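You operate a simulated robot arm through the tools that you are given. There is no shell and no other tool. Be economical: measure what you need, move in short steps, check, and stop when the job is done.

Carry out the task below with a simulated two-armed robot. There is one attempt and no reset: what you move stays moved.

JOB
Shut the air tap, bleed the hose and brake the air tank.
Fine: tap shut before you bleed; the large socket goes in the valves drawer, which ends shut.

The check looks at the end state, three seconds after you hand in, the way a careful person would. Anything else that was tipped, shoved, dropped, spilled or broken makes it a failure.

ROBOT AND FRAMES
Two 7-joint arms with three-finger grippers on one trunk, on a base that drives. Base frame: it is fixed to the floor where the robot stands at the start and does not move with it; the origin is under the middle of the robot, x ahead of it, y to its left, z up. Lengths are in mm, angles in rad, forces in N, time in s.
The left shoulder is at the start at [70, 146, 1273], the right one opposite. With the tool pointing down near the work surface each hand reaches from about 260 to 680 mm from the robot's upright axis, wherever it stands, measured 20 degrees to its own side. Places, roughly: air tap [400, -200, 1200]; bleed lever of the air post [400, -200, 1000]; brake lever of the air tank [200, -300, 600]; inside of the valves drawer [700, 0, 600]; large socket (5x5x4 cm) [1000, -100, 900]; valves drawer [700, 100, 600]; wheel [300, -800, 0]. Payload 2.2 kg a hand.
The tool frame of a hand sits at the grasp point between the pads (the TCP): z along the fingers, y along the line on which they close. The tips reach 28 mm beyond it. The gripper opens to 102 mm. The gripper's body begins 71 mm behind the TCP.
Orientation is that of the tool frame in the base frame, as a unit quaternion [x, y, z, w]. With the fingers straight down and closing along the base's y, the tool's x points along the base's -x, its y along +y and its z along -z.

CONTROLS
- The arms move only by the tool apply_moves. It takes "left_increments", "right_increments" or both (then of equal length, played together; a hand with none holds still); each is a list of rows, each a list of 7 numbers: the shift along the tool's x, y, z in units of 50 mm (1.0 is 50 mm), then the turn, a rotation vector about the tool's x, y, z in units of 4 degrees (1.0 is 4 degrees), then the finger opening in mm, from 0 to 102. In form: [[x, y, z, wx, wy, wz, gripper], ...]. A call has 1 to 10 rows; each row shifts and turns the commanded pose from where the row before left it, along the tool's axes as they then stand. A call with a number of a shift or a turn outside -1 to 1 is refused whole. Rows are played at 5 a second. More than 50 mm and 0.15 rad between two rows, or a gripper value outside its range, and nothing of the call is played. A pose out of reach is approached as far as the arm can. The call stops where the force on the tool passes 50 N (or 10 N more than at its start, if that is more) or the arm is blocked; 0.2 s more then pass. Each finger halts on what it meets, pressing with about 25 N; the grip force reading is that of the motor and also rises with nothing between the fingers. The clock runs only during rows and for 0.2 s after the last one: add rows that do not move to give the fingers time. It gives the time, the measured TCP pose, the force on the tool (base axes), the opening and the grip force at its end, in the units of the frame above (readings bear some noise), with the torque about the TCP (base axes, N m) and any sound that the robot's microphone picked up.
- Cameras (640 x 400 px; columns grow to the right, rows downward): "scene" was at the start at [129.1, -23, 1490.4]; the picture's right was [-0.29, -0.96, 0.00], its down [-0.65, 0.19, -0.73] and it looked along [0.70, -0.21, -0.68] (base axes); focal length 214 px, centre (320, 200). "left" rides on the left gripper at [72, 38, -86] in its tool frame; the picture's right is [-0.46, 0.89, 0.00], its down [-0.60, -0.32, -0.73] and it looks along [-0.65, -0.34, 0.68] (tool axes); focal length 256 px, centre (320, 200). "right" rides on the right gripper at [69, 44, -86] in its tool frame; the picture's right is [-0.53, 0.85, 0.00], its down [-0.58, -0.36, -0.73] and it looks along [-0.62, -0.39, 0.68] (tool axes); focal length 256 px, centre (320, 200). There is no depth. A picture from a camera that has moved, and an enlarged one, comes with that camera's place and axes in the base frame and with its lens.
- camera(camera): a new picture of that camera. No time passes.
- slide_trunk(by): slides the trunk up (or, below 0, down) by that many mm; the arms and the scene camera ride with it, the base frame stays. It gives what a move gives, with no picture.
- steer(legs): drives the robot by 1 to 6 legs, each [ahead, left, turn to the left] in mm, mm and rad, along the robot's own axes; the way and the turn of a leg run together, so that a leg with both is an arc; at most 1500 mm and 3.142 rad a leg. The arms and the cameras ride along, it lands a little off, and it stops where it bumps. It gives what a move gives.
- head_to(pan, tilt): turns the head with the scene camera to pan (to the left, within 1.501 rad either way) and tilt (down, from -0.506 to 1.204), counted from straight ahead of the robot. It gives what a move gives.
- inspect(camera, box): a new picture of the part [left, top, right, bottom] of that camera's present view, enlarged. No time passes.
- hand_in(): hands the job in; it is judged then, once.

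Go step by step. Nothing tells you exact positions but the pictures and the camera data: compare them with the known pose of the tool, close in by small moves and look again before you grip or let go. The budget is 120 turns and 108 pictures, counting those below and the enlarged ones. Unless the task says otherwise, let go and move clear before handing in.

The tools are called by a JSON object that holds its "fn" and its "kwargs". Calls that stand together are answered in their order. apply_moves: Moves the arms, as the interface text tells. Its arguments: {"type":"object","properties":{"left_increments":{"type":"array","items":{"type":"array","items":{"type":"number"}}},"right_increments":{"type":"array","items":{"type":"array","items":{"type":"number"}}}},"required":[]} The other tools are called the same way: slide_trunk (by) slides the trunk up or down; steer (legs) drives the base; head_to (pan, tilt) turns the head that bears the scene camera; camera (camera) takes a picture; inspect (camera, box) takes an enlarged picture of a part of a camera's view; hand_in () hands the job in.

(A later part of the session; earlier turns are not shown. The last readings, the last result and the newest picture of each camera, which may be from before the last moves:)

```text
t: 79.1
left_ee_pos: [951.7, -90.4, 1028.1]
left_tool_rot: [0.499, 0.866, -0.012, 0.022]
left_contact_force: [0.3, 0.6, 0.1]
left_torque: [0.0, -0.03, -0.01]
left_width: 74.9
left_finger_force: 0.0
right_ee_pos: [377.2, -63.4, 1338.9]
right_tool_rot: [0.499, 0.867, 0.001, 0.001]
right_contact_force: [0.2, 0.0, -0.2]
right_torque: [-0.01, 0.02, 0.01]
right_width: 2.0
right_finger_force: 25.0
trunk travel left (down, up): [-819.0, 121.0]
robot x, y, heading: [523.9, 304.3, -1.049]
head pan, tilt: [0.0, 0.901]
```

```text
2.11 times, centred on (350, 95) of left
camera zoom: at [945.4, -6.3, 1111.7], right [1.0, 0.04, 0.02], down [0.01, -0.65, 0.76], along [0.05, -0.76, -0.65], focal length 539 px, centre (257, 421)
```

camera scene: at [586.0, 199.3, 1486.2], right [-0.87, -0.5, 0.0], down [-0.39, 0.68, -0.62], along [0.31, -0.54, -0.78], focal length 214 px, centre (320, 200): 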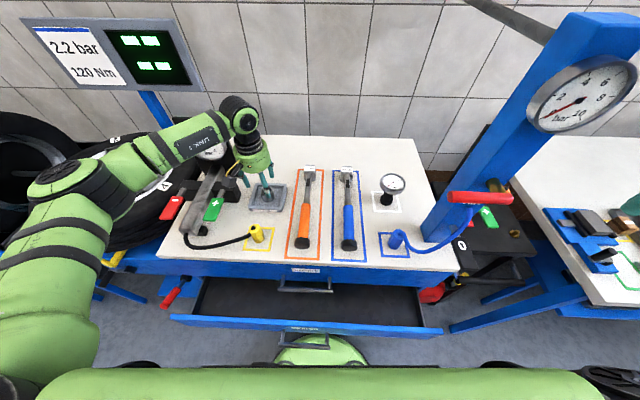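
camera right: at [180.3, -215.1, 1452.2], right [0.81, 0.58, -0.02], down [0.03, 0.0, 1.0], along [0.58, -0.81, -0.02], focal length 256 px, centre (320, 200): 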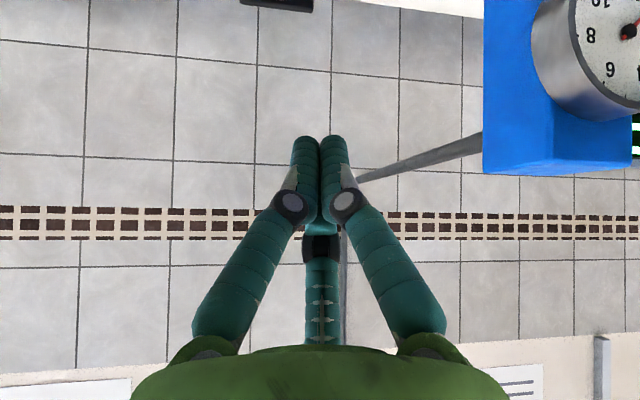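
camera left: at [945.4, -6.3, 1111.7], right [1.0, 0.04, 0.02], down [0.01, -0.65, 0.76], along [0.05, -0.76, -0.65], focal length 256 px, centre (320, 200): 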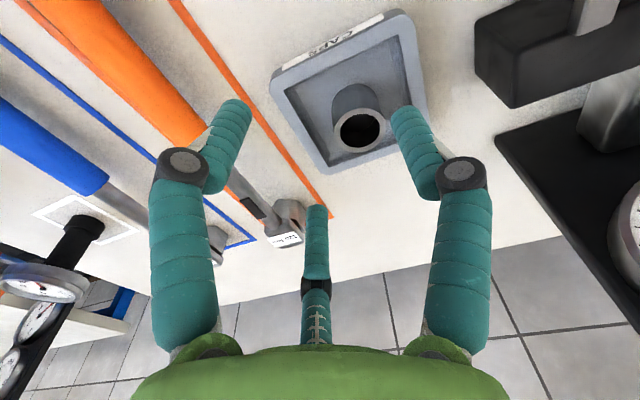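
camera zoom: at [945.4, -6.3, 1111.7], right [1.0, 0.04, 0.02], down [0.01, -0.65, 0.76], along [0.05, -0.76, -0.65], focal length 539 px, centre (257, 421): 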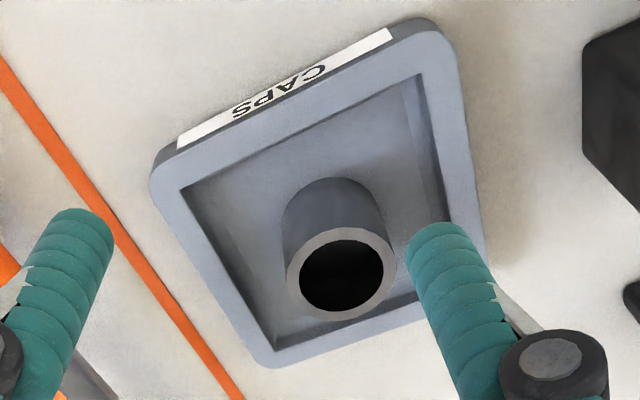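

{"fn": "apply_moves", "kwargs": {"left_increments": [[-0.85, 0.25, 0, 0, 0, 0, 75], [0, 0, 0.7, 0, 0, 0, 75], [0, 0, 0, 0, 0, 0, 75]]}}

{"fn": "camera", "kwargs": {"camera": "left"}}

{"fn": "inspect", "kwargs": {"camera": "scene", "box": [200, 130, 320, 230]}}

```text
t: 79.9
left_ee_pos: [984.6, -120.4, 993.6]
left_tool_rot: [0.499, 0.866, -0.011, 0.023]
left_contact_force: [-0.1, 1.1, 0.3]
left_torque: [0.01, 0.01, 0.05]
left_width: 75.1
left_finger_force: 0.0
right_ee_pos: [377.3, -63.1, 1340.1]
right_tool_rot: [0.499, 0.866, 0.001, 0.001]
right_contact_force: [0.0, -0.2, -0.4]
right_torque: [-0.01, -0.01, -0.03]
right_width: 2.0
right_finger_force: 24.9
trunk travel left (down, up): [-819.0, 121.0]
robot x, y, heading: [524.9, 307.1, -1.047]
head pan, tilt: [0.0, 0.901]
```

```text
44 pictures are left
camera left: at [978.9, -36.7, 1077.5], right [1.0, 0.04, 0.03], down [0.01, -0.65, 0.76], along [0.05, -0.76, -0.65], focal length 256 px, centre (320, 200)
```

left: 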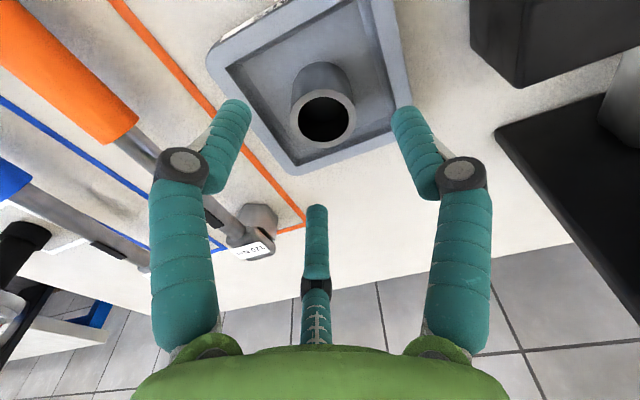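

```text
4.00 times, centred on (260, 180) of scene
camera zoom: at [585.8, 200.1, 1486.2], right [-0.87, -0.5, 0.0], down [-0.39, 0.68, -0.62], along [0.31, -0.54, -0.78], focal length 858 px, centre (560, 280)
```

zoom: 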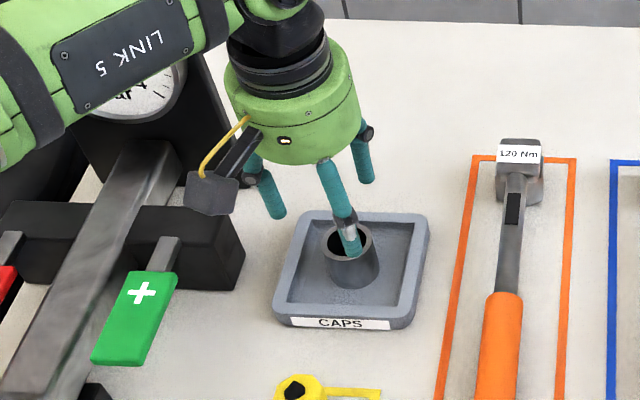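

{"fn": "apply_moves", "kwargs": {"left_increments": [[-0.27, 0, 0.4, 0, 0, 0, 63], [0, 0, 0.4, 0, 0, 0, 63], [0, 0, 0, 0, 0, 0, 63]]}}

{"fn": "camera", "kwargs": {"camera": "left"}}

{"fn": "inspect", "kwargs": {"camera": "scene", "box": [220, 150, 310, 220]}}

```text
t: 80.7
left_ee_pos: [992.9, -134.8, 955.6]
left_tool_rot: [0.499, 0.866, -0.01, 0.021]
left_contact_force: [-0.3, -0.4, -0.5]
left_torque: [0.0, -0.03, -0.03]
left_width: 62.9
left_finger_force: 0.0
right_ee_pos: [377.6, -63.0, 1338.3]
right_tool_rot: [0.499, 0.867, 0.001, 0.0]
right_contact_force: [0.2, -0.6, -0.7]
right_torque: [0.0, 0.02, -0.01]
right_width: 2.3
right_finger_force: 24.4
trunk travel left (down, up): [-819.0, 121.0]
robot x, y, heading: [524.1, 306.0, -1.045]
head pan, tilt: [0.0, 0.901]
```

```text
42 pictures are left
camera left: at [987.4, -50.4, 1038.6], right [1.0, 0.04, 0.03], down [0.01, -0.65, 0.76], along [0.05, -0.76, -0.65], focal length 256 px, centre (320, 200)
```

left: 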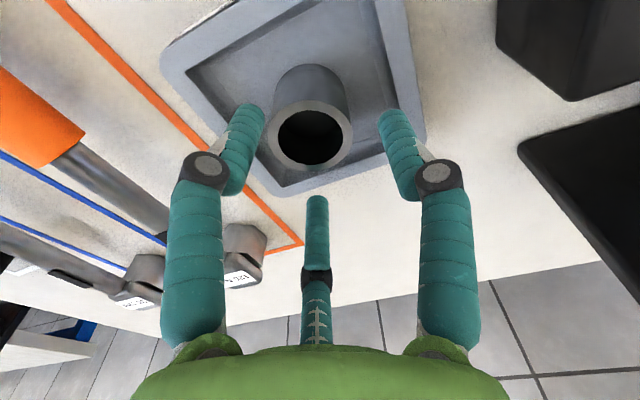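

```text
5.71 times, centred on (265, 185) of scene
camera zoom: at [586.0, 199.1, 1486.1], right [-0.87, -0.5, 0.0], down [-0.39, 0.68, -0.62], along [0.31, -0.54, -0.78], focal length 1226 px, centre (634, 286)
```

zoom: 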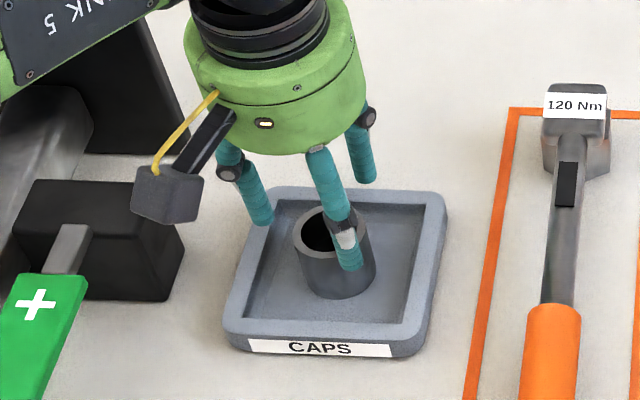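

{"fn": "apply_moves", "kwargs": {"left_increments": [[0.03, -0.03, 0.3, 0, 0, 0, 63], [0, 0, 0.3, 0, 0, 0, 63], [0, 0, 0.15, 0, 0, 0, 63], [0, 0, 0, 0, 0, 0, 63]]}}

{"fn": "camera", "kwargs": {"camera": "left"}}

{"fn": "inspect", "kwargs": {"camera": "scene", "box": [220, 150, 310, 220]}}

```text
t: 81.7
left_ee_pos: [991.3, -133.8, 917.5]
left_tool_rot: [0.498, 0.867, -0.01, 0.022]
left_contact_force: [-0.5, -0.5, -0.6]
left_torque: [-0.01, 0.02, -0.05]
left_width: 62.5
left_finger_force: 0.0
right_ee_pos: [378.8, -63.7, 1338.8]
right_tool_rot: [0.499, 0.867, 0.0, 0.001]
right_contact_force: [0.0, -0.4, -0.7]
right_torque: [-0.01, 0.05, -0.03]
right_width: 2.1
right_finger_force: 25.0
trunk travel left (down, up): [-819.0, 121.0]
robot x, y, heading: [521.4, 306.5, -1.048]
head pan, tilt: [0.0, 0.901]
```

```text
40 pictures are left
camera left: at [985.8, -50.8, 1000.7], right [1.0, 0.04, 0.02], down [0.01, -0.65, 0.76], along [0.05, -0.76, -0.65], focal length 256 px, centre (320, 200)
```

left: 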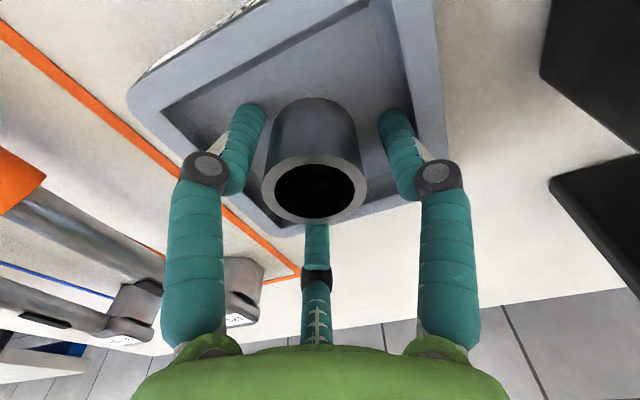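

```text
5.71 times, centred on (265, 185) of scene
camera zoom: at [586.1, 198.8, 1486.1], right [-0.87, -0.5, 0.0], down [-0.39, 0.68, -0.62], along [0.31, -0.54, -0.78], focal length 1226 px, centre (634, 286)
```

zoom: 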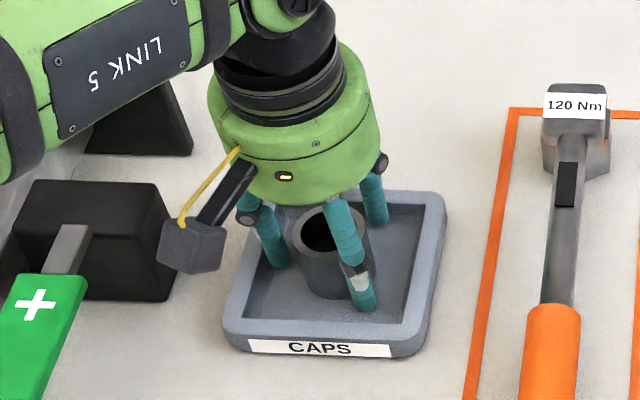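

{"fn": "apply_moves", "kwargs": {"left_increments": [[0, 0, 0, 0, 0, 0, 30], [0, 0, 0, 0, 0, 0, 30], [0, 0, 0, 0, 0, 0, 30]]}}

{"fn": "inspect", "kwargs": {"camera": "scene", "box": [220, 150, 310, 220]}}

```text
t: 82.5
left_ee_pos: [989.7, -133.7, 916.7]
left_tool_rot: [0.498, 0.867, -0.01, 0.022]
left_contact_force: [-0.3, 0.2, -0.2]
left_torque: [0.03, 0.02, -0.01]
left_width: 45.3
left_finger_force: 24.8
right_ee_pos: [378.5, -65.7, 1339.2]
right_tool_rot: [0.499, 0.866, 0.0, 0.001]
right_contact_force: [0.3, -0.3, 0.4]
right_torque: [-0.01, -0.03, 0.02]
right_width: 1.9
right_finger_force: 24.6
trunk travel left (down, up): [-819.0, 121.0]
robot x, y, heading: [522.3, 308.4, -1.052]
head pan, tilt: [0.0, 0.901]
```

```text
5.71 times, centred on (265, 185) of scene
camera zoom: at [586.1, 198.7, 1486.1], right [-0.87, -0.5, 0.0], down [-0.39, 0.68, -0.62], along [0.31, -0.54, -0.78], focal length 1226 px, centre (634, 286)
```

zoom: 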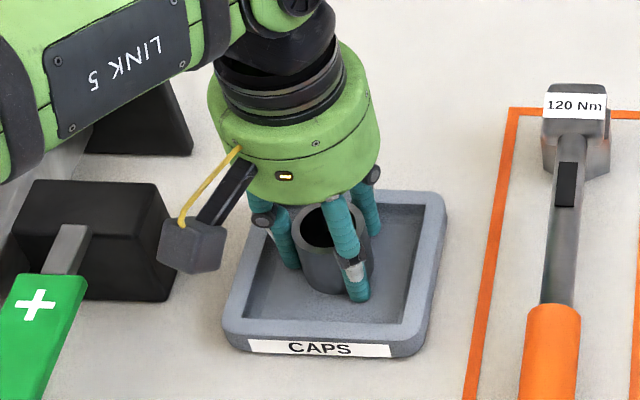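

Socket gripped (45 mm). Lift it and bring it back over the drawer side, clear of the bench.

{"fn": "apply_moves", "kwargs": {"left_increments": [[0, 0, -0.6, 0, 0, 0, 30], [0, 0, -1, 0, 0, 0, 30], [0, 0, -1, 0, 0, 0, 30], [0.9, -0.2, 0, 0, 0, 0, 30], [0.9, -0.2, 0, 0, 0, 0, 30], [0.9, -0.2, 0, 0, 0, 0, 30], [0.9, -0.2, 0, 0, 0, 0, 30], [0.9, -0.2, 0, 0, 0, 0, 30], [0.9, -0.2, 0, 0, 0, 0, 30], [0, 0, 0, 0, 0, 0, 30]]}}

{"fn": "apply_moves", "kwargs": {"left_increments": [[0, 0, -1, 0, 0, 0, 30], [0, 0, -1, 0, 0, 0, 30], [0, 0, -0.6, 0, 0, 0, 30], [0, 0, 0, 0, 0, 0, 30], [0, 0, 0, 0, 0, 0, 30], [0, 0, 0, 0, 0, 0, 30]], "right_increments": [[-0.3, 0, 1, 0, 0, 0, 0], [0, 0, 1, 0, 0, 0, 0], [0, 0, 1, 0, 0, 0, 0], [0, 0, 1, 0, 0, 0, 0], [0, 0, 1, 0, 0, 0, 0], [0, 0, 1, 0, 0, 0, 0]]}}

{"fn": "camera", "kwargs": {"camera": "scene"}}

```text
t: 84.7
left_ee_pos: [800.1, 75.3, 1034.3]
left_tool_rot: [0.499, 0.866, -0.01, 0.021]
left_contact_force: [0.5, -0.3, -0.4]
left_torque: [0.01, -0.01, 0.01]
left_width: 45.0
left_finger_force: 25.2
right_ee_pos: [378.3, -65.5, 1340.0]
right_tool_rot: [0.499, 0.867, 0.001, 0.0]
right_contact_force: [0.9, 0.3, 0.2]
right_torque: [0.01, 0.04, 0.01]
right_width: 1.9
right_finger_force: 25.9
trunk travel left (down, up): [-819.0, 121.0]
robot x, y, heading: [522.7, 305.8, -1.048]
head pan, tilt: [0.0, 0.901]
```

```text
refused: row 1 steps farther than a row can; nothing moved
```

```text
37 pictures are left
camera scene: at [586.6, 198.0, 1486.0], right [-0.87, -0.5, 0.0], down [-0.39, 0.68, -0.62], along [0.31, -0.54, -0.78], focal length 214 px, centre (320, 200)
```

scene: 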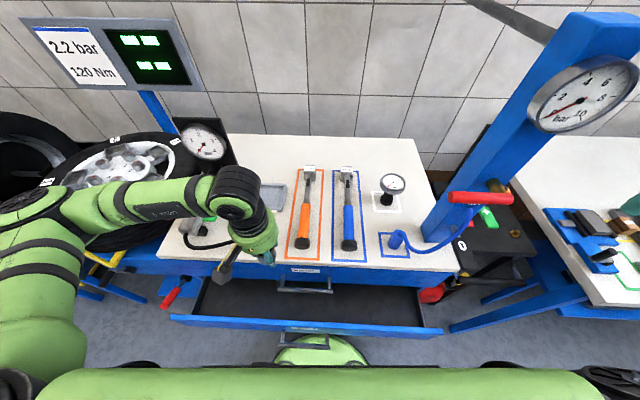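

{"fn": "apply_moves", "kwargs": {"left_increments": [[0, 0, -1, 0, 0, 0, 30], [0, 0, -1, 0, 0, 0, 30], [0, 0, -0.6, 0, 0, 0, 30], [0, 0, 0, 0, 0, 0, 30], [0, 0, 0, 0, 0, 0, 30], [0, 0, 0, 0, 0, 0, 30], [0, 0, 0, 0, 0, 0, 30], [0, 0, 0, 0, 0, 0, 30], [0, 0, 0, 0, 0, 0, 30]], "right_increments": [[-0.3, 0.8, 0, 0, 0, 0, 0], [0, 0.8, 0, 0, 0, 0, 0], [0, 0, 1, 0, 0, 0, 0], [0, 0, 1, 0, 0, 0, 0], [0, 0, 1, 0, 0, 0, 0], [0, 0, 1, 0, 0, 0, 0], [0, 0, 1, 0, 0, 0, 0], [0, 0, 1, 0, 0, 0, 0], [0, 0, 0, 0, 0, 0, 0]]}}

{"fn": "camera", "kwargs": {"camera": "scene"}}

{"fn": "camera", "kwargs": {"camera": "right"}}

```text
t: 86.7
left_ee_pos: [794.2, 80.4, 1164.4]
left_tool_rot: [0.498, 0.867, -0.011, 0.021]
left_contact_force: [-0.4, -0.5, -0.5]
left_torque: [-0.02, -0.03, -0.02]
left_width: 44.6
left_finger_force: 25.3
right_ee_pos: [473.8, -73.5, 1050.6]
right_tool_rot: [0.499, 0.866, 0.001, -0.001]
right_contact_force: [0.5, 0.1, 1.1]
right_torque: [-0.02, 0.01, 0.0]
right_width: 1.9
right_finger_force: 24.5
right hand out of reach, approached as far as the arm can: row 5, 6, 7
trunk travel left (down, up): [-819.0, 121.0]
robot x, y, heading: [524.1, 305.4, -1.053]
head pan, tilt: [0.0, 0.901]
```

```text
36 pictures are left
camera scene: at [585.8, 199.3, 1486.2], right [-0.87, -0.5, 0.0], down [-0.39, 0.68, -0.62], along [0.31, -0.54, -0.78], focal length 214 px, centre (320, 200)
```

scene: 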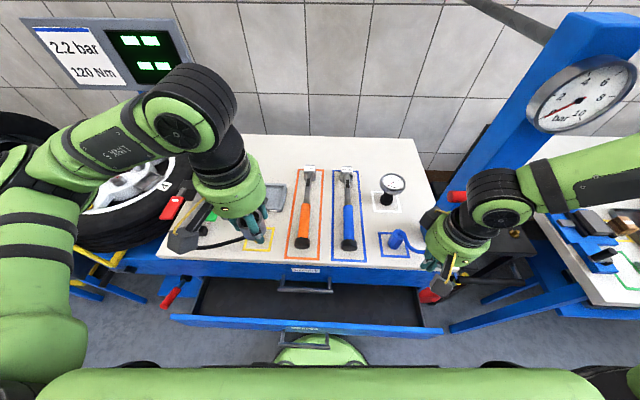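

```text
35 pictures are left
camera right: at [477.1, 9.0, 1138.9], right [1.0, -0.04, 0.0], down [-0.03, -0.68, 0.73], along [-0.03, -0.73, -0.68], focal length 256 px, centre (320, 200)
```

right: 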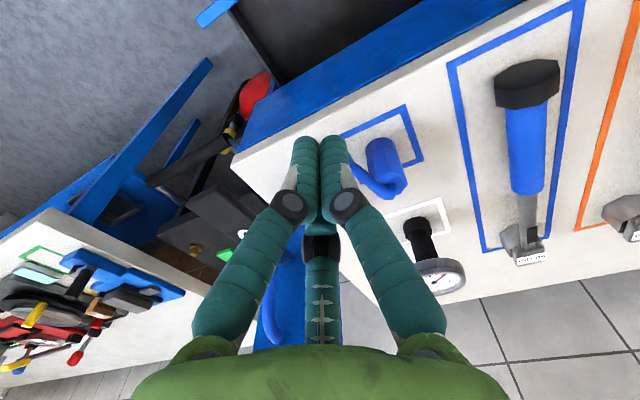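

{"fn": "apply_moves", "kwargs": {"left_increments": [[0, 0, -1, 0, 0, 0, 30], [0, 0, -1, 0, 0, 0, 30], [0, 0, -1, 0, 0, 0, 30], [0, 0, -1, 0, 0, 0, 30], [0, 0, 0, 0, 0, 0, 30]]}}

{"fn": "slide_trunk", "kwargs": {"by": -370}}

{"fn": "camera", "kwargs": {"camera": "scene"}}

{"fn": "camera", "kwargs": {"camera": "right"}}

```text
t: 87.9
left_ee_pos: [788.1, 86.5, 1361.4]
left_tool_rot: [0.499, 0.866, -0.011, 0.022]
left_contact_force: [-0.5, 0.4, -1.3]
left_torque: [0.03, 0.0, -0.03]
left_width: 44.3
left_finger_force: 24.9
right_ee_pos: [472.7, -74.8, 1050.7]
right_tool_rot: [0.499, 0.867, 0.002, -0.001]
right_contact_force: [0.2, -0.3, -0.5]
right_torque: [-0.04, -0.01, 0.03]
right_width: 2.2
right_finger_force: 24.6
trunk travel left (down, up): [-819.0, 121.0]
robot x, y, heading: [523.2, 307.2, -1.046]
head pan, tilt: [0.0, 0.901]
```

```text
t: 90.2
left_ee_pos: [785.6, 87.9, 1103.5]
left_tool_rot: [0.498, 0.867, -0.011, 0.022]
left_contact_force: [-0.5, -0.6, -1.8]
left_torque: [0.02, -0.01, -0.02]
left_width: 44.2
left_finger_force: 25.0
right_ee_pos: [473.1, -74.0, 796.9]
right_tool_rot: [0.5, 0.866, -0.004, 0.004]
right_contact_force: [-8.9, 5.8, 17.2]
right_torque: [-1.14, -1.64, -0.06]
right_width: 2.2
right_finger_force: 25.0
trunk travel left (down, up): [-561.0, 379.0]
robot x, y, heading: [523.8, 306.0, -1.044]
head pan, tilt: [0.0, 0.901]
stopped: the force on the tool passed its limit at 124 N (the readings are from after the stop); the commanded pose is now the measured one
```

```text
34 pictures are left
camera scene: at [584.3, 200.9, 1228.0], right [-0.87, -0.5, 0.0], down [-0.39, 0.68, -0.62], along [0.31, -0.54, -0.78], focal length 214 px, centre (320, 200)
```

scene: 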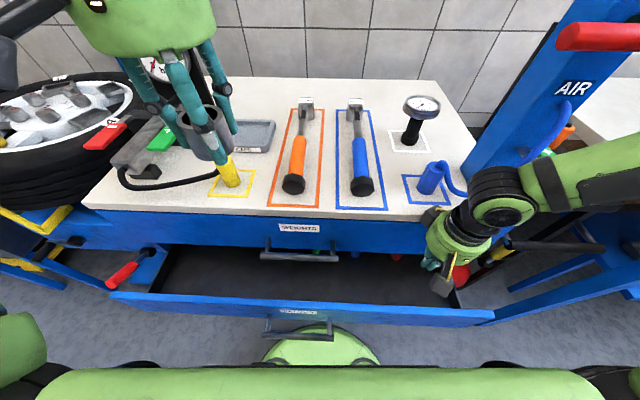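

```text
33 pictures are left
camera right: at [476.8, 9.4, 883.9], right [1.0, -0.04, 0.01], down [-0.03, -0.67, 0.74], along [-0.03, -0.74, -0.67], focal length 256 px, centre (320, 200)
```

right: 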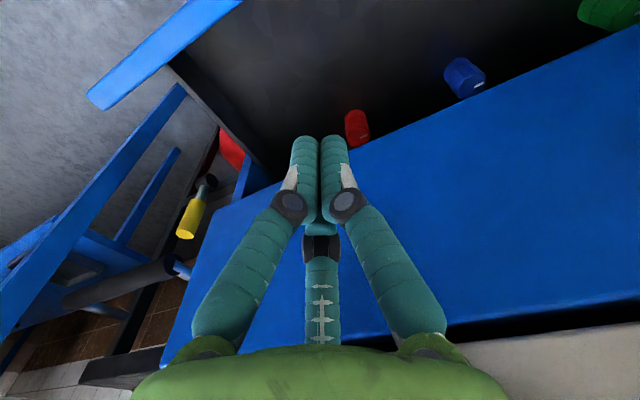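

The right palm touched the bench edge while lowering. I raise 30 mm, back off 28 mm, and go down again.

{"fn": "slide_trunk", "kwargs": {"by": 40}}

{"fn": "steer", "kwargs": {"legs": [[-30, 0, 0]]}}

{"fn": "slide_trunk", "kwargs": {"by": -150}}

{"fn": "camera", "kwargs": {"camera": "right"}}

{"fn": "camera", "kwargs": {"camera": "scene"}}

```text
t: 91.0
left_ee_pos: [787.9, 85.3, 1142.3]
left_tool_rot: [0.498, 0.867, -0.01, 0.021]
left_contact_force: [0.4, -0.6, -1.4]
left_torque: [0.0, 0.03, 0.02]
left_width: 43.9
left_finger_force: 24.9
right_ee_pos: [473.9, -76.4, 835.4]
right_tool_rot: [0.5, 0.866, -0.003, 0.003]
right_contact_force: [-0.3, 0.1, 0.4]
right_torque: [0.01, 0.01, -0.03]
right_width: 2.2
right_finger_force: 24.7
trunk travel left (down, up): [-601.0, 339.0]
robot x, y, heading: [523.0, 304.3, -1.044]
head pan, tilt: [0.0, 0.901]
```

```text
t: 91.9
left_ee_pos: [774.7, 108.1, 1141.5]
left_tool_rot: [0.499, 0.867, -0.009, 0.019]
left_contact_force: [0.3, -0.3, -1.1]
left_torque: [0.02, 0.02, -0.01]
left_width: 43.8
left_finger_force: 24.8
right_ee_pos: [460.7, -52.9, 835.3]
right_tool_rot: [0.499, 0.866, -0.002, 0.003]
right_contact_force: [0.5, -1.3, 0.0]
right_torque: [0.02, 0.0, 0.0]
right_width: 2.1
right_finger_force: 25.0
trunk travel left (down, up): [-601.0, 339.0]
robot x, y, heading: [510.9, 328.8, -1.047]
head pan, tilt: [0.0, 0.901]
```

```text
t: 93.6
left_ee_pos: [773.5, 110.6, 993.0]
left_tool_rot: [0.498, 0.867, -0.009, 0.021]
left_contact_force: [0.9, -0.1, -0.6]
left_torque: [0.04, 0.01, -0.01]
left_width: 43.5
left_finger_force: 25.1
right_ee_pos: [460.0, -50.8, 687.0]
right_tool_rot: [0.499, 0.867, -0.003, 0.004]
right_contact_force: [0.5, -0.6, 0.7]
right_torque: [0.01, 0.02, 0.01]
right_width: 2.1
right_finger_force: 24.9
trunk travel left (down, up): [-451.0, 489.0]
robot x, y, heading: [511.2, 333.7, -1.042]
head pan, tilt: [0.0, 0.901]
```

```text
32 pictures are left
camera right: at [463.7, 32.4, 773.5], right [1.0, -0.04, 0.0], down [-0.03, -0.68, 0.74], along [-0.03, -0.74, -0.68], focal length 256 px, centre (320, 200)
```

right: 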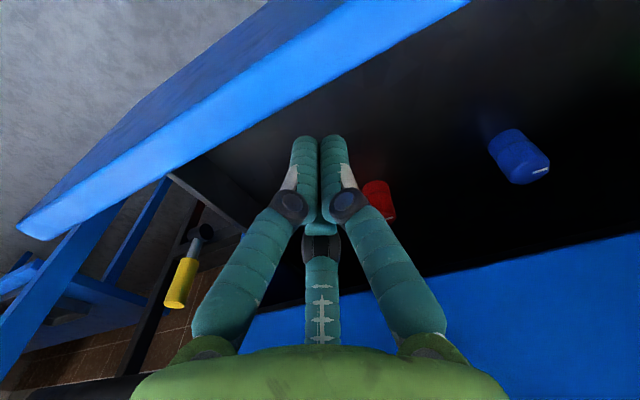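

```text
31 pictures are left
camera scene: at [571.5, 223.6, 1118.2], right [-0.87, -0.5, 0.0], down [-0.39, 0.68, -0.62], along [0.31, -0.54, -0.78], focal length 214 px, centre (320, 200)
```

scene: 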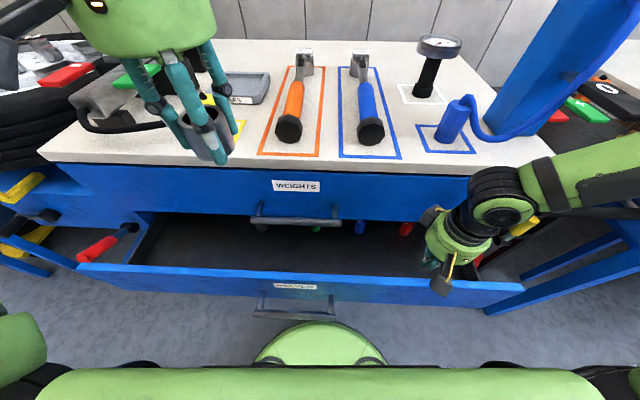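

{"fn": "steer", "kwargs": {"legs": [[-195, 0, 0]]}}

{"fn": "camera", "kwargs": {"camera": "scene"}}

```text
t: 95.2
left_ee_pos: [675.9, 281.9, 992.2]
left_tool_rot: [0.496, 0.868, -0.01, 0.02]
left_contact_force: [0.0, -0.6, -1.1]
left_torque: [-0.03, -0.02, 0.0]
left_width: 43.0
left_finger_force: 25.1
right_ee_pos: [362.4, 119.0, 685.7]
right_tool_rot: [0.498, 0.867, -0.003, 0.003]
right_contact_force: [0.0, -0.3, 0.3]
right_torque: [-0.03, 0.01, -0.04]
right_width: 2.0
right_finger_force: 25.3
trunk travel left (down, up): [-451.0, 489.0]
robot x, y, heading: [409.3, 500.3, -1.044]
head pan, tilt: [0.0, 0.901]
```

```text
30 pictures are left
camera scene: at [473.5, 393.6, 1118.2], right [-0.86, -0.5, 0.0], down [-0.39, 0.68, -0.62], along [0.31, -0.54, -0.78], focal length 214 px, centre (320, 200)
```

scene: 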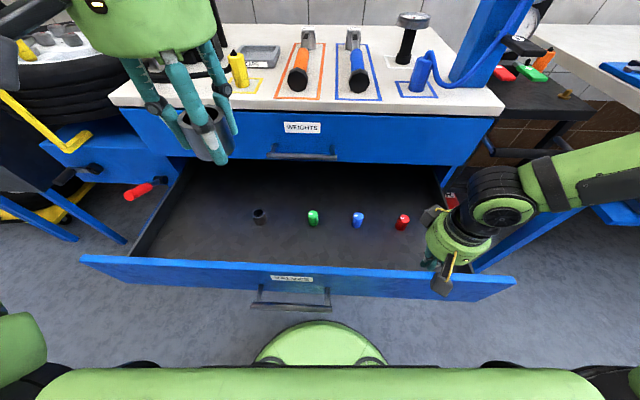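

Drawer is open again. I move the socket forward over the free area behind the front panel and lower it.

{"fn": "apply_moves", "kwargs": {"left_increments": [[-0.9, 0, 0, 0, 0, 0, 25], [0, 0, 0.95, 0, 0, 0, 25], [0, 0, 0.95, 0, 0, 0, 25], [0, 0, 0.95, 0, 0, 0, 25], [0, 0, 0.95, 0, 0, 0, 25], [0, 0, 0.95, 0, 0, 0, 25], [0, 0, 0.95, 0, 0, 0, 25], [0, 0, 0, 0, 0, 0, 25]]}}

{"fn": "camera", "kwargs": {"camera": "scene"}}

{"fn": "camera", "kwargs": {"camera": "left"}}

```text
t: 97.0
left_ee_pos: [707.3, 232.0, 711.2]
left_tool_rot: [0.496, 0.868, -0.01, 0.022]
left_contact_force: [0.7, 0.3, -1.2]
left_torque: [0.02, 0.01, -0.01]
left_width: 42.8
left_finger_force: 25.4
right_ee_pos: [362.3, 119.1, 685.9]
right_tool_rot: [0.498, 0.867, -0.003, 0.004]
right_contact_force: [-0.1, 0.1, -0.5]
right_torque: [0.01, 0.02, 0.01]
right_width: 2.1
right_finger_force: 25.3
trunk travel left (down, up): [-451.0, 489.0]
robot x, y, heading: [410.8, 505.4, -1.043]
head pan, tilt: [0.0, 0.901]
```

```text
29 pictures are left
camera scene: at [473.5, 393.3, 1118.2], right [-0.86, -0.5, 0.0], down [-0.39, 0.68, -0.62], along [0.31, -0.54, -0.78], focal length 214 px, centre (320, 200)
```

scene: 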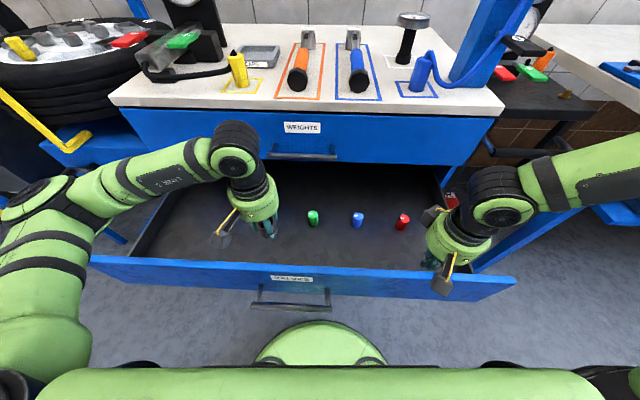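

```text
28 pictures are left
camera left: at [700.6, 316.3, 793.9], right [1.0, 0.05, 0.02], down [0.01, -0.65, 0.76], along [0.05, -0.76, -0.65], focal length 256 px, centre (320, 200)
```

left: 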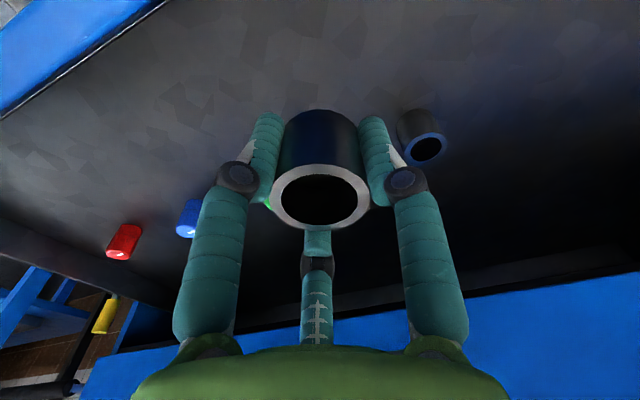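

{"fn": "apply_moves", "kwargs": {"left_increments": [[0, 0, 0.8, 0, 0, 0, 25], [0, 0, 0.8, 0, 0, 0, 25], [0, 0, 0.3, 0, 0, 0, 25], [0, 0, 0, 0, 0, 0, 25]]}}

{"fn": "apply_moves", "kwargs": {"left_increments": [[0, 0, 0.12, 0, 0, 0, 25], [0, 0, 0, 0, 0, 0, 25]]}}

{"fn": "camera", "kwargs": {"camera": "left"}}

```text
t: 98.0
left_ee_pos: [710.0, 230.0, 616.0]
left_tool_rot: [0.497, 0.868, -0.01, 0.021]
left_contact_force: [1.2, -0.5, -1.7]
left_torque: [-0.02, 0.03, -0.01]
left_width: 42.6
left_finger_force: 24.9
right_ee_pos: [363.2, 118.7, 686.5]
right_tool_rot: [0.498, 0.867, -0.002, 0.003]
right_contact_force: [0.3, 1.0, -1.0]
right_torque: [0.03, 0.0, 0.01]
right_width: 2.4
right_finger_force: 25.0
trunk travel left (down, up): [-451.0, 489.0]
robot x, y, heading: [410.4, 500.4, -1.044]
head pan, tilt: [0.0, 0.901]
```

```text
t: 98.6
left_ee_pos: [710.0, 229.3, 614.5]
left_tool_rot: [0.497, 0.868, -0.01, 0.023]
left_contact_force: [6.6, 2.7, 41.4]
left_torque: [3.75, 0.69, -0.68]
left_width: 42.4
left_finger_force: 24.3
right_ee_pos: [362.7, 119.6, 687.8]
right_tool_rot: [0.498, 0.867, -0.003, 0.005]
right_contact_force: [-0.3, 0.4, 0.4]
right_torque: [0.0, 0.01, 0.01]
right_width: 2.2
right_finger_force: 24.8
trunk travel left (down, up): [-451.0, 489.0]
robot x, y, heading: [413.7, 502.4, -1.04]
head pan, tilt: [0.0, 0.901]
```

```text
27 pictures are left
camera left: at [703.3, 313.4, 696.7], right [1.0, 0.05, 0.03], down [0.01, -0.65, 0.76], along [0.05, -0.76, -0.65], focal length 256 px, centre (320, 200)
```

left: 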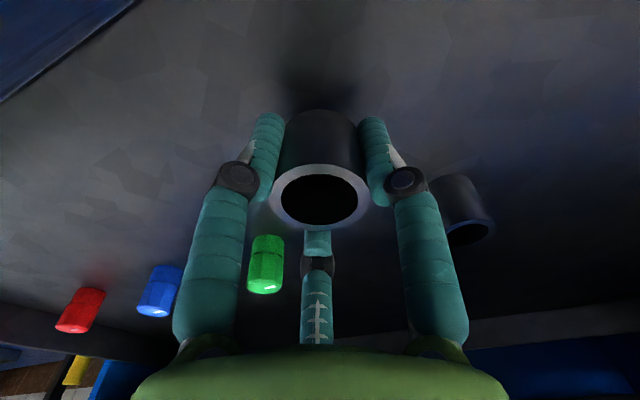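

The torque shows the wrist camera housing resting on the drawer's front panel. I lift, shift 38 mm further in, and lower again.

{"fn": "apply_moves", "kwargs": {"left_increments": [[0, 0, -0.3, 0, 0, 0, 25], [-0.76, -0.2, 0, 0, 0, 0, 25], [0, 0, 0.3, 0, 0, 0, 25], [0, 0, 0.12, 0, 0, 0, 25], [0, 0, 0, 0, 0, 0, 25]]}}

{"fn": "apply_moves", "kwargs": {"left_increments": [[0, 0, 0.12, 0, 0, 0, 25], [0, 0, 0, 0, 0, 0, 25]]}}

```text
t: 99.8
left_ee_pos: [720.5, 191.0, 603.9]
left_tool_rot: [0.496, 0.868, -0.009, 0.021]
left_contact_force: [0.2, -0.3, -1.1]
left_torque: [0.01, 0.01, 0.02]
left_width: 42.3
left_finger_force: 24.6
right_ee_pos: [362.7, 117.8, 686.3]
right_tool_rot: [0.498, 0.867, -0.003, 0.003]
right_contact_force: [-0.1, 0.2, -0.6]
right_torque: [0.0, 0.0, 0.03]
right_width: 2.2
right_finger_force: 24.8
trunk travel left (down, up): [-451.0, 489.0]
robot x, y, heading: [411.7, 499.2, -1.043]
head pan, tilt: [0.0, 0.901]
```

```text
t: 100.4
left_ee_pos: [720.9, 190.3, 598.0]
left_tool_rot: [0.496, 0.868, -0.009, 0.02]
left_contact_force: [-0.4, -0.3, -1.4]
left_torque: [-0.01, 0.0, -0.01]
left_width: 42.9
left_finger_force: 25.2
right_ee_pos: [361.6, 118.2, 686.2]
right_tool_rot: [0.498, 0.867, -0.003, 0.004]
right_contact_force: [-0.1, -0.6, 0.4]
right_torque: [0.02, 0.02, 0.0]
right_width: 2.1
right_finger_force: 25.5
trunk travel left (down, up): [-451.0, 489.0]
robot x, y, heading: [410.0, 501.6, -1.046]
head pan, tilt: [0.0, 0.901]
```

{"fn": "apply_moves", "kwargs": {"left_increments": [[0, 0, 0.08, 0, 0, 0, 25], [0, 0, 0, 0, 0, 0, 25]]}}

{"fn": "apply_moves", "kwargs": {"left_increments": [[0, 0, 0.08, 0, 0, 0, 25], [0, 0, 0, 0, 0, 0, 25]]}}

{"fn": "camera", "kwargs": {"camera": "left"}}

```text
t: 101.0
left_ee_pos: [721.8, 190.1, 596.4]
left_tool_rot: [0.497, 0.868, -0.01, 0.021]
left_contact_force: [1.8, 0.1, 9.3]
left_torque: [0.14, 0.14, -0.03]
left_width: 42.3
left_finger_force: 25.4
right_ee_pos: [363.3, 118.8, 685.4]
right_tool_rot: [0.498, 0.867, -0.004, 0.005]
right_contact_force: [0.8, 0.3, -0.3]
right_torque: [-0.05, -0.01, -0.02]
right_width: 1.9
right_finger_force: 25.0
trunk travel left (down, up): [-451.0, 489.0]
robot x, y, heading: [412.0, 503.2, -1.043]
head pan, tilt: [0.0, 0.901]
```

```text
t: 101.6
left_ee_pos: [720.2, 188.1, 594.5]
left_tool_rot: [0.496, 0.868, -0.013, 0.024]
left_contact_force: [4.1, 1.0, 33.5]
left_torque: [0.65, 0.66, -0.22]
left_width: 42.1
left_finger_force: 25.5
right_ee_pos: [360.8, 121.0, 687.1]
right_tool_rot: [0.497, 0.868, -0.003, 0.005]
right_contact_force: [0.1, -0.3, -0.7]
right_torque: [0.01, -0.03, -0.01]
right_width: 2.1
right_finger_force: 25.3
trunk travel left (down, up): [-451.0, 489.0]
robot x, y, heading: [410.2, 503.1, -1.044]
head pan, tilt: [0.0, 0.901]
```

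```text
26 pictures are left
camera left: at [714.3, 273.4, 677.5], right [1.0, 0.05, 0.03], down [0.01, -0.65, 0.76], along [0.05, -0.76, -0.65], focal length 256 px, centre (320, 200)
```

left: 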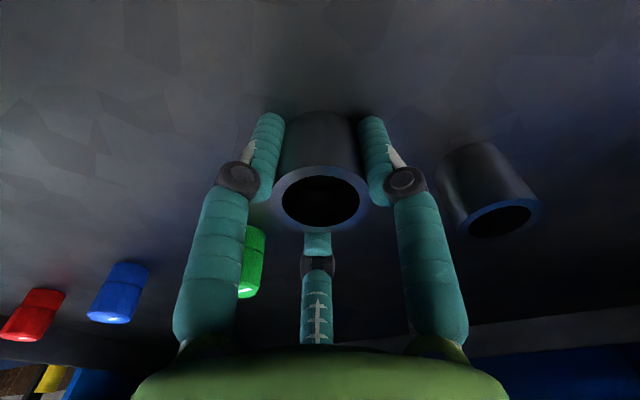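

Socket is on the drawer floor. Ease up 2 mm, open to 62 and lift straight out.

{"fn": "apply_moves", "kwargs": {"left_increments": [[0, 0, -0.06, 0, 0, 0, 25], [0, 0, 0, 0, 0, 0, 62], [0, 0, 0, 0, 0, 0, 62], [0, 0, -0.3, 0, 0, 0, 62], [0, 0, -0.9, 0, 0, 0, 62], [0, 0, -0.9, 0, 0, 0, 62], [0, 0, -0.9, 0, 0, 0, 62], [0, 0, 0, 0, 0, 0, 62]]}}

{"fn": "camera", "kwargs": {"camera": "left"}}

```text
t: 103.4
left_ee_pos: [715.3, 196.4, 742.4]
left_tool_rot: [0.496, 0.868, -0.009, 0.02]
left_contact_force: [-0.1, 0.4, -0.3]
left_torque: [-0.01, 0.03, -0.01]
left_width: 62.4
left_finger_force: 0.1
right_ee_pos: [363.5, 118.3, 684.8]
right_tool_rot: [0.498, 0.867, -0.003, 0.004]
right_contact_force: [-0.3, 0.0, 0.7]
right_torque: [-0.02, -0.01, -0.04]
right_width: 2.2
right_finger_force: 25.0
trunk travel left (down, up): [-451.0, 489.0]
robot x, y, heading: [412.3, 504.1, -1.043]
head pan, tilt: [0.0, 0.901]
```

```text
25 pictures are left
camera left: at [709.8, 279.5, 825.4], right [1.0, 0.05, 0.02], down [0.01, -0.65, 0.76], along [0.05, -0.75, -0.65], focal length 256 px, centre (320, 200)
```

left: 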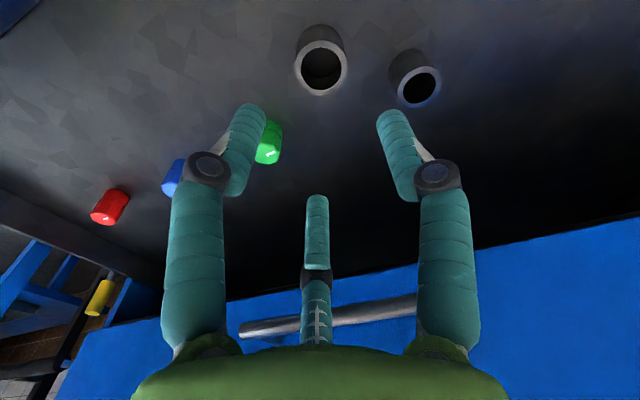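

The socket stands upright in the drawer. Now raise out, tilt the left fingers forward (so the palm stays off the bench), back off and push the drawer shut.

{"fn": "slide_trunk", "kwargs": {"by": 130}}

{"fn": "apply_moves", "kwargs": {"left_increments": [[0, 0, 0, 0, -1, 0, 30], [0, 0, 0, 0, -1, 0, 0], [0, 0, 0, 0, -1, 0, 0], [0, 0, 0, 0, -1, 0, 0], [0, 0, 0, 0, -1, 0, 0], [0, 0, 0, 0, -1, 0, 0], [0, 0, 0, 0, -1, 0, 0], [0, 0, 0, 0, -1, 0, 0], [0, 0, 0, 0, -1, 0, 0], [0, 0, 0, 0, -1, 0, 0]]}}

{"fn": "apply_moves", "kwargs": {"left_increments": [[0, 0, 0, 0, -1, 0, 0], [0, 0, 0, 0, -1, 0, 0], [0, 0, 0, 0, 0, 0, 0]]}}

{"fn": "steer", "kwargs": {"legs": [[-200, 0, 0]]}}

{"fn": "camera", "kwargs": {"camera": "scene"}}

```text
t: 105.0
left_ee_pos: [716.0, 195.8, 872.8]
left_tool_rot: [0.496, 0.868, -0.009, 0.02]
left_contact_force: [0.1, -0.7, -0.3]
left_torque: [-0.04, 0.02, 0.0]
left_width: 62.0
left_finger_force: 0.2
right_ee_pos: [362.4, 118.8, 815.3]
right_tool_rot: [0.498, 0.867, -0.003, 0.003]
right_contact_force: [0.3, -0.6, -0.3]
right_torque: [0.03, 0.02, 0.02]
right_width: 2.0
right_finger_force: 25.3
trunk travel left (down, up): [-581.0, 359.0]
robot x, y, heading: [408.9, 501.1, -1.048]
head pan, tilt: [0.0, 0.901]
```

```text
t: 107.2
left_ee_pos: [716.1, 189.3, 871.8]
left_tool_rot: [0.462, 0.809, -0.177, 0.316]
left_contact_force: [0.6, 0.4, -0.7]
left_torque: [0.0, 0.0, 0.04]
left_width: 2.3
left_finger_force: 25.1
left hand out of reach, approached as far as the arm can: row 10
right_ee_pos: [363.0, 117.4, 817.5]
right_tool_rot: [0.497, 0.868, -0.003, 0.003]
right_contact_force: [-0.5, 0.9, 0.9]
right_torque: [0.02, 0.01, 0.0]
right_width: 2.0
right_finger_force: 25.4
trunk travel left (down, up): [-581.0, 359.0]
robot x, y, heading: [409.7, 497.4, -1.041]
head pan, tilt: [0.0, 0.901]
```

```text
t: 108.0
left_ee_pos: [716.4, 173.6, 869.3]
left_tool_rot: [0.449, 0.785, -0.21, 0.372]
left_contact_force: [0.4, 0.9, -1.0]
left_torque: [-0.01, 0.01, -0.01]
left_width: 2.1
left_finger_force: 24.6
left hand out of reach, approached as far as the arm can: row 1, 2
right_ee_pos: [363.4, 118.9, 816.3]
right_tool_rot: [0.497, 0.867, -0.003, 0.003]
right_contact_force: [0.5, -0.3, 0.2]
right_torque: [0.03, 0.03, 0.04]
right_width: 2.2
right_finger_force: 25.2
trunk travel left (down, up): [-581.0, 359.0]
robot x, y, heading: [409.8, 497.8, -1.044]
head pan, tilt: [0.0, 0.901]
```

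```text
t: 109.6
left_ee_pos: [615.8, 348.1, 869.9]
left_tool_rot: [0.448, 0.786, -0.209, 0.372]
left_contact_force: [-0.5, -0.2, 0.4]
left_torque: [0.0, -0.05, 0.0]
left_width: 2.0
left_finger_force: 25.3
right_ee_pos: [261.5, 293.3, 816.0]
right_tool_rot: [0.497, 0.868, -0.003, 0.004]
right_contact_force: [0.4, 0.5, 0.1]
right_torque: [-0.02, 0.01, -0.02]
right_width: 2.2
right_finger_force: 25.1
trunk travel left (down, up): [-581.0, 359.0]
robot x, y, heading: [309.2, 677.1, -1.04]
head pan, tilt: [0.0, 0.901]
```

```text
24 pictures are left
camera scene: at [372.2, 567.5, 1248.2], right [-0.86, -0.51, 0.0], down [-0.4, 0.68, -0.62], along [0.31, -0.54, -0.78], focal length 214 px, centre (320, 200)
```

scene: 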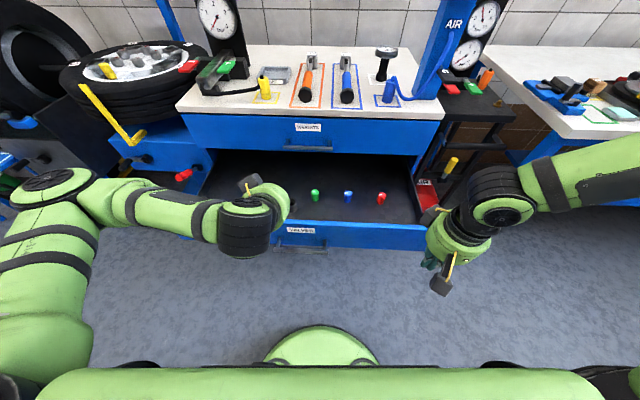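

{"fn": "slide_trunk", "kwargs": {"by": -188}}

{"fn": "camera", "kwargs": {"camera": "left"}}

{"fn": "steer", "kwargs": {"legs": [[320, 0, 0]]}}

{"fn": "camera", "kwargs": {"camera": "scene"}}

```text
t: 111.7
left_ee_pos: [615.0, 348.1, 681.1]
left_tool_rot: [0.447, 0.786, -0.209, 0.373]
left_contact_force: [0.6, 0.0, -0.6]
left_torque: [0.0, 0.01, 0.01]
left_width: 2.2
left_finger_force: 24.6
right_ee_pos: [262.5, 293.3, 628.0]
right_tool_rot: [0.496, 0.868, -0.003, 0.004]
right_contact_force: [0.3, -1.3, -0.6]
right_torque: [0.04, 0.0, 0.0]
right_width: 2.2
right_finger_force: 24.6
trunk travel left (down, up): [-393.0, 547.0]
robot x, y, heading: [310.1, 676.6, -1.042]
head pan, tilt: [0.0, 0.901]
```

```text
23 pictures are left
camera left: at [590.9, 463.3, 681.2], right [0.91, 0.2, 0.36], down [-0.37, -0.01, 0.93], along [0.19, -0.98, 0.06], focal length 256 px, centre (320, 200)
```

left: 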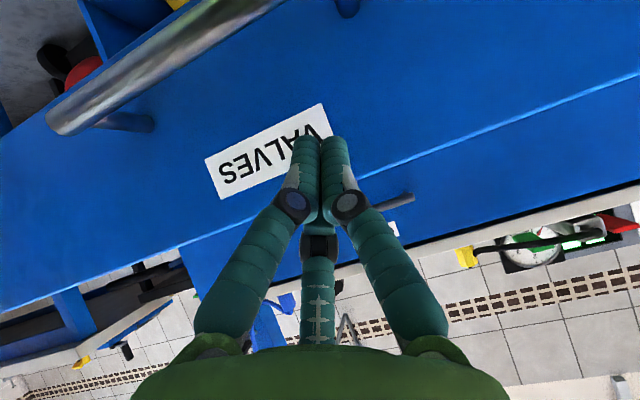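

```text
t: 113.8
left_ee_pos: [774.3, 75.6, 681.4]
left_tool_rot: [0.449, 0.785, -0.21, 0.372]
left_contact_force: [-0.1, 0.2, 0.3]
left_torque: [0.04, 0.01, -0.03]
left_width: 2.2
left_finger_force: 25.0
right_ee_pos: [421.7, 20.9, 627.8]
right_tool_rot: [0.498, 0.867, -0.003, 0.004]
right_contact_force: [-0.4, -0.8, -0.2]
right_torque: [0.01, 0.01, 0.02]
right_width: 2.1
right_finger_force: 24.8
trunk travel left (down, up): [-393.0, 547.0]
robot x, y, heading: [467.3, 407.3, -1.038]
head pan, tilt: [0.0, 0.901]
```

```text
22 pictures are left
camera scene: at [531.6, 294.6, 1060.1], right [-0.86, -0.5, 0.0], down [-0.4, 0.68, -0.62], along [0.31, -0.54, -0.78], focal length 214 px, centre (320, 200)
```

scene: 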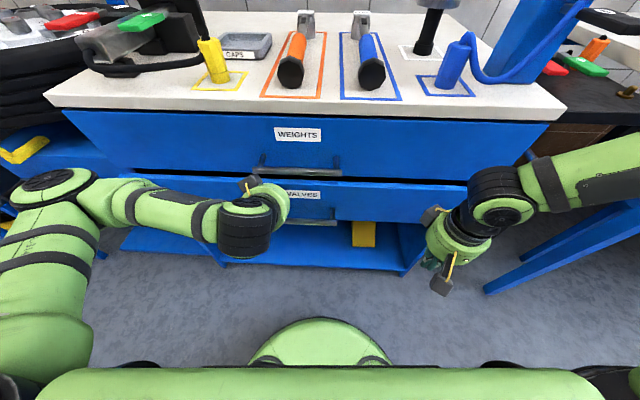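

{"fn": "steer", "kwargs": {"legs": [[40, 0, 0]]}}

{"fn": "camera", "kwargs": {"camera": "left"}}

{"fn": "inspect", "kwargs": {"camera": "scene", "box": [80, 90, 500, 280]}}

```text
t: 114.7
left_ee_pos: [784.7, 55.0, 679.3]
left_tool_rot: [0.459, 0.784, -0.207, 0.364]
left_contact_force: [-2.0, 5.5, 2.0]
left_torque: [-0.09, 0.06, -0.01]
left_width: 2.0
left_finger_force: 24.9
right_ee_pos: [437.2, -6.5, 629.0]
right_tool_rot: [0.498, 0.867, -0.003, 0.005]
right_contact_force: [-0.7, -0.7, -0.7]
right_torque: [-0.02, 0.04, 0.0]
right_width: 1.9
right_finger_force: 25.2
trunk travel left (down, up): [-393.0, 547.0]
robot x, y, heading: [484.0, 379.2, -1.039]
head pan, tilt: [0.0, 0.901]
stopped in leg 1: the force on the tool passed its limit at 89 N (the readings are from after the stop); the commanded pose is now the measured one
```

```text
21 pictures are left
camera left: at [762.3, 170.4, 681.0], right [0.92, 0.17, 0.36], down [-0.36, -0.02, 0.93], along [0.17, -0.98, 0.05], focal length 256 px, centre (320, 200)
```

left: 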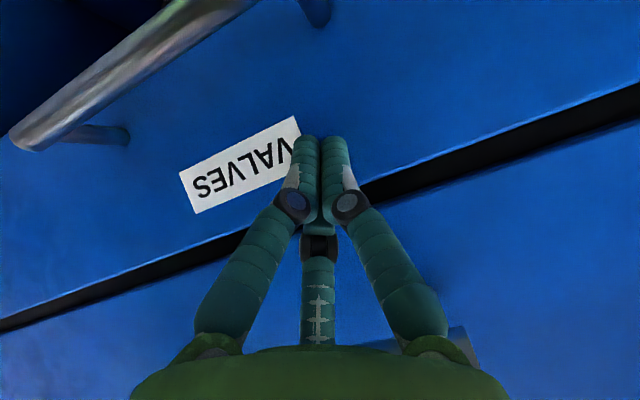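

```text
1.52 times, centred on (290, 185) of scene
camera zoom: at [547.3, 268.2, 1060.2], right [-0.86, -0.5, 0.0], down [-0.4, 0.68, -0.62], along [0.31, -0.54, -0.78], focal length 327 px, centre (366, 223)
```

zoom: 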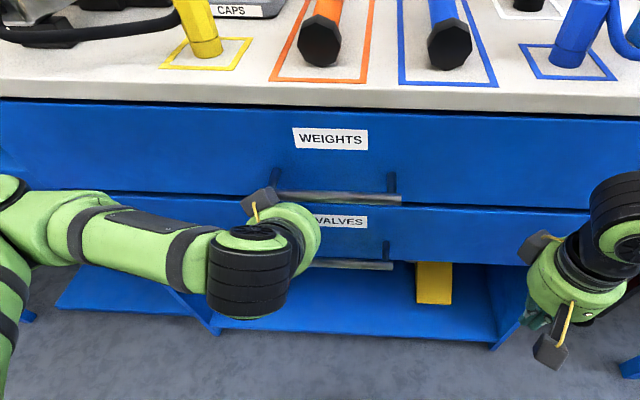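

Drawer looks shut. I back off, straighten and raise the left hand, and then check flushness and move toward the tank.

{"fn": "steer", "kwargs": {"legs": [[-150, 0, 0]]}}

{"fn": "apply_moves", "kwargs": {"left_increments": [[0, 0, -0.9, 0, 1, 0, 0], [0, 0, -0.9, 0, 1, 0, 0], [0, 0, -0.9, 0, 1, 0, 0], [0, 0, -0.9, 0, 1, 0, 0], [0, 0, -0.6, 0, 1, 0, 0], [0, 0, 0, 0, 1, 0, 0], [0, 0, 0, 0, 1, 0, 0], [0, 0, 0, 0, 1, 0, 0], [0, 0, 0, 0, 1, 0, 0], [0, 0, 0, 0, 1, 0, 0]]}}

{"fn": "apply_moves", "kwargs": {"left_increments": [[0, 0, 0, 0, 1, 0, 0], [0, 0, 0, 0, 1, 0, 0], [0, 0.7, -0.6, 0, 0, 0, 0], [0, 0.7, -0.6, 0, 0, 0, 0], [0, 0, -0.9, 0, 0, 0, 0], [0, 0, -0.9, 0, 0, 0, 0], [0, 0, -0.9, 0, 0, 0, 0], [0, 0, 0, 0, 0, 0, 0]]}}

{"fn": "camera", "kwargs": {"camera": "scene"}}

```text
t: 116.1
left_ee_pos: [710.4, 182.3, 680.6]
left_tool_rot: [0.457, 0.784, -0.207, 0.366]
left_contact_force: [-0.3, -1.1, -0.1]
left_torque: [0.0, 0.01, -0.01]
left_width: 2.2
left_finger_force: 24.6
right_ee_pos: [362.9, 120.2, 628.3]
right_tool_rot: [0.498, 0.867, -0.003, 0.003]
right_contact_force: [-0.2, -0.3, 0.1]
right_torque: [-0.01, 0.02, 0.02]
right_width: 2.1
right_finger_force: 25.1
trunk travel left (down, up): [-393.0, 547.0]
robot x, y, heading: [412.8, 500.8, -1.041]
head pan, tilt: [0.0, 0.901]
```

```text
t: 118.3
left_ee_pos: [637.4, 263.9, 836.8]
left_tool_rot: [0.502, 0.861, -0.038, 0.074]
left_contact_force: [-0.4, 0.0, 0.2]
left_torque: [0.03, -0.04, -0.02]
left_width: 2.2
left_finger_force: 25.3
left hand out of reach, approached as far as the arm can: row 1, 2
right_ee_pos: [363.4, 119.0, 627.6]
right_tool_rot: [0.498, 0.867, -0.003, 0.004]
right_contact_force: [-0.4, -0.4, 0.2]
right_torque: [0.01, 0.0, -0.01]
right_width: 1.9
right_finger_force: 24.5
trunk travel left (down, up): [-393.0, 547.0]
robot x, y, heading: [413.8, 503.3, -1.039]
head pan, tilt: [0.0, 0.901]
```

```text
t: 120.1
left_ee_pos: [695.6, 298.9, 1033.3]
left_tool_rot: [0.503, 0.864, -0.003, 0.014]
left_contact_force: [0.2, -0.5, 0.9]
left_torque: [0.0, 0.06, -0.02]
left_width: 2.0
left_finger_force: 24.8
right_ee_pos: [363.7, 118.6, 626.5]
right_tool_rot: [0.498, 0.867, -0.003, 0.003]
right_contact_force: [0.0, -0.9, 0.0]
right_torque: [0.02, -0.01, 0.02]
right_width: 1.9
right_finger_force: 25.0
trunk travel left (down, up): [-393.0, 547.0]
robot x, y, heading: [411.5, 501.1, -1.042]
head pan, tilt: [0.0, 0.901]
```

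```text
19 pictures are left
camera scene: at [474.1, 394.4, 1060.0], right [-0.86, -0.51, 0.0], down [-0.4, 0.68, -0.62], along [0.31, -0.54, -0.78], focal length 214 px, centre (320, 200)
```

scene: 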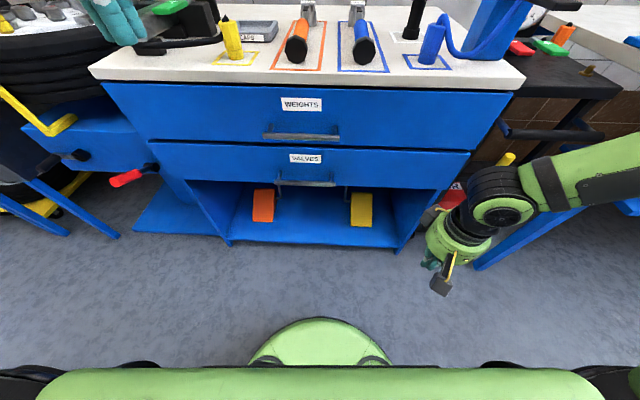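

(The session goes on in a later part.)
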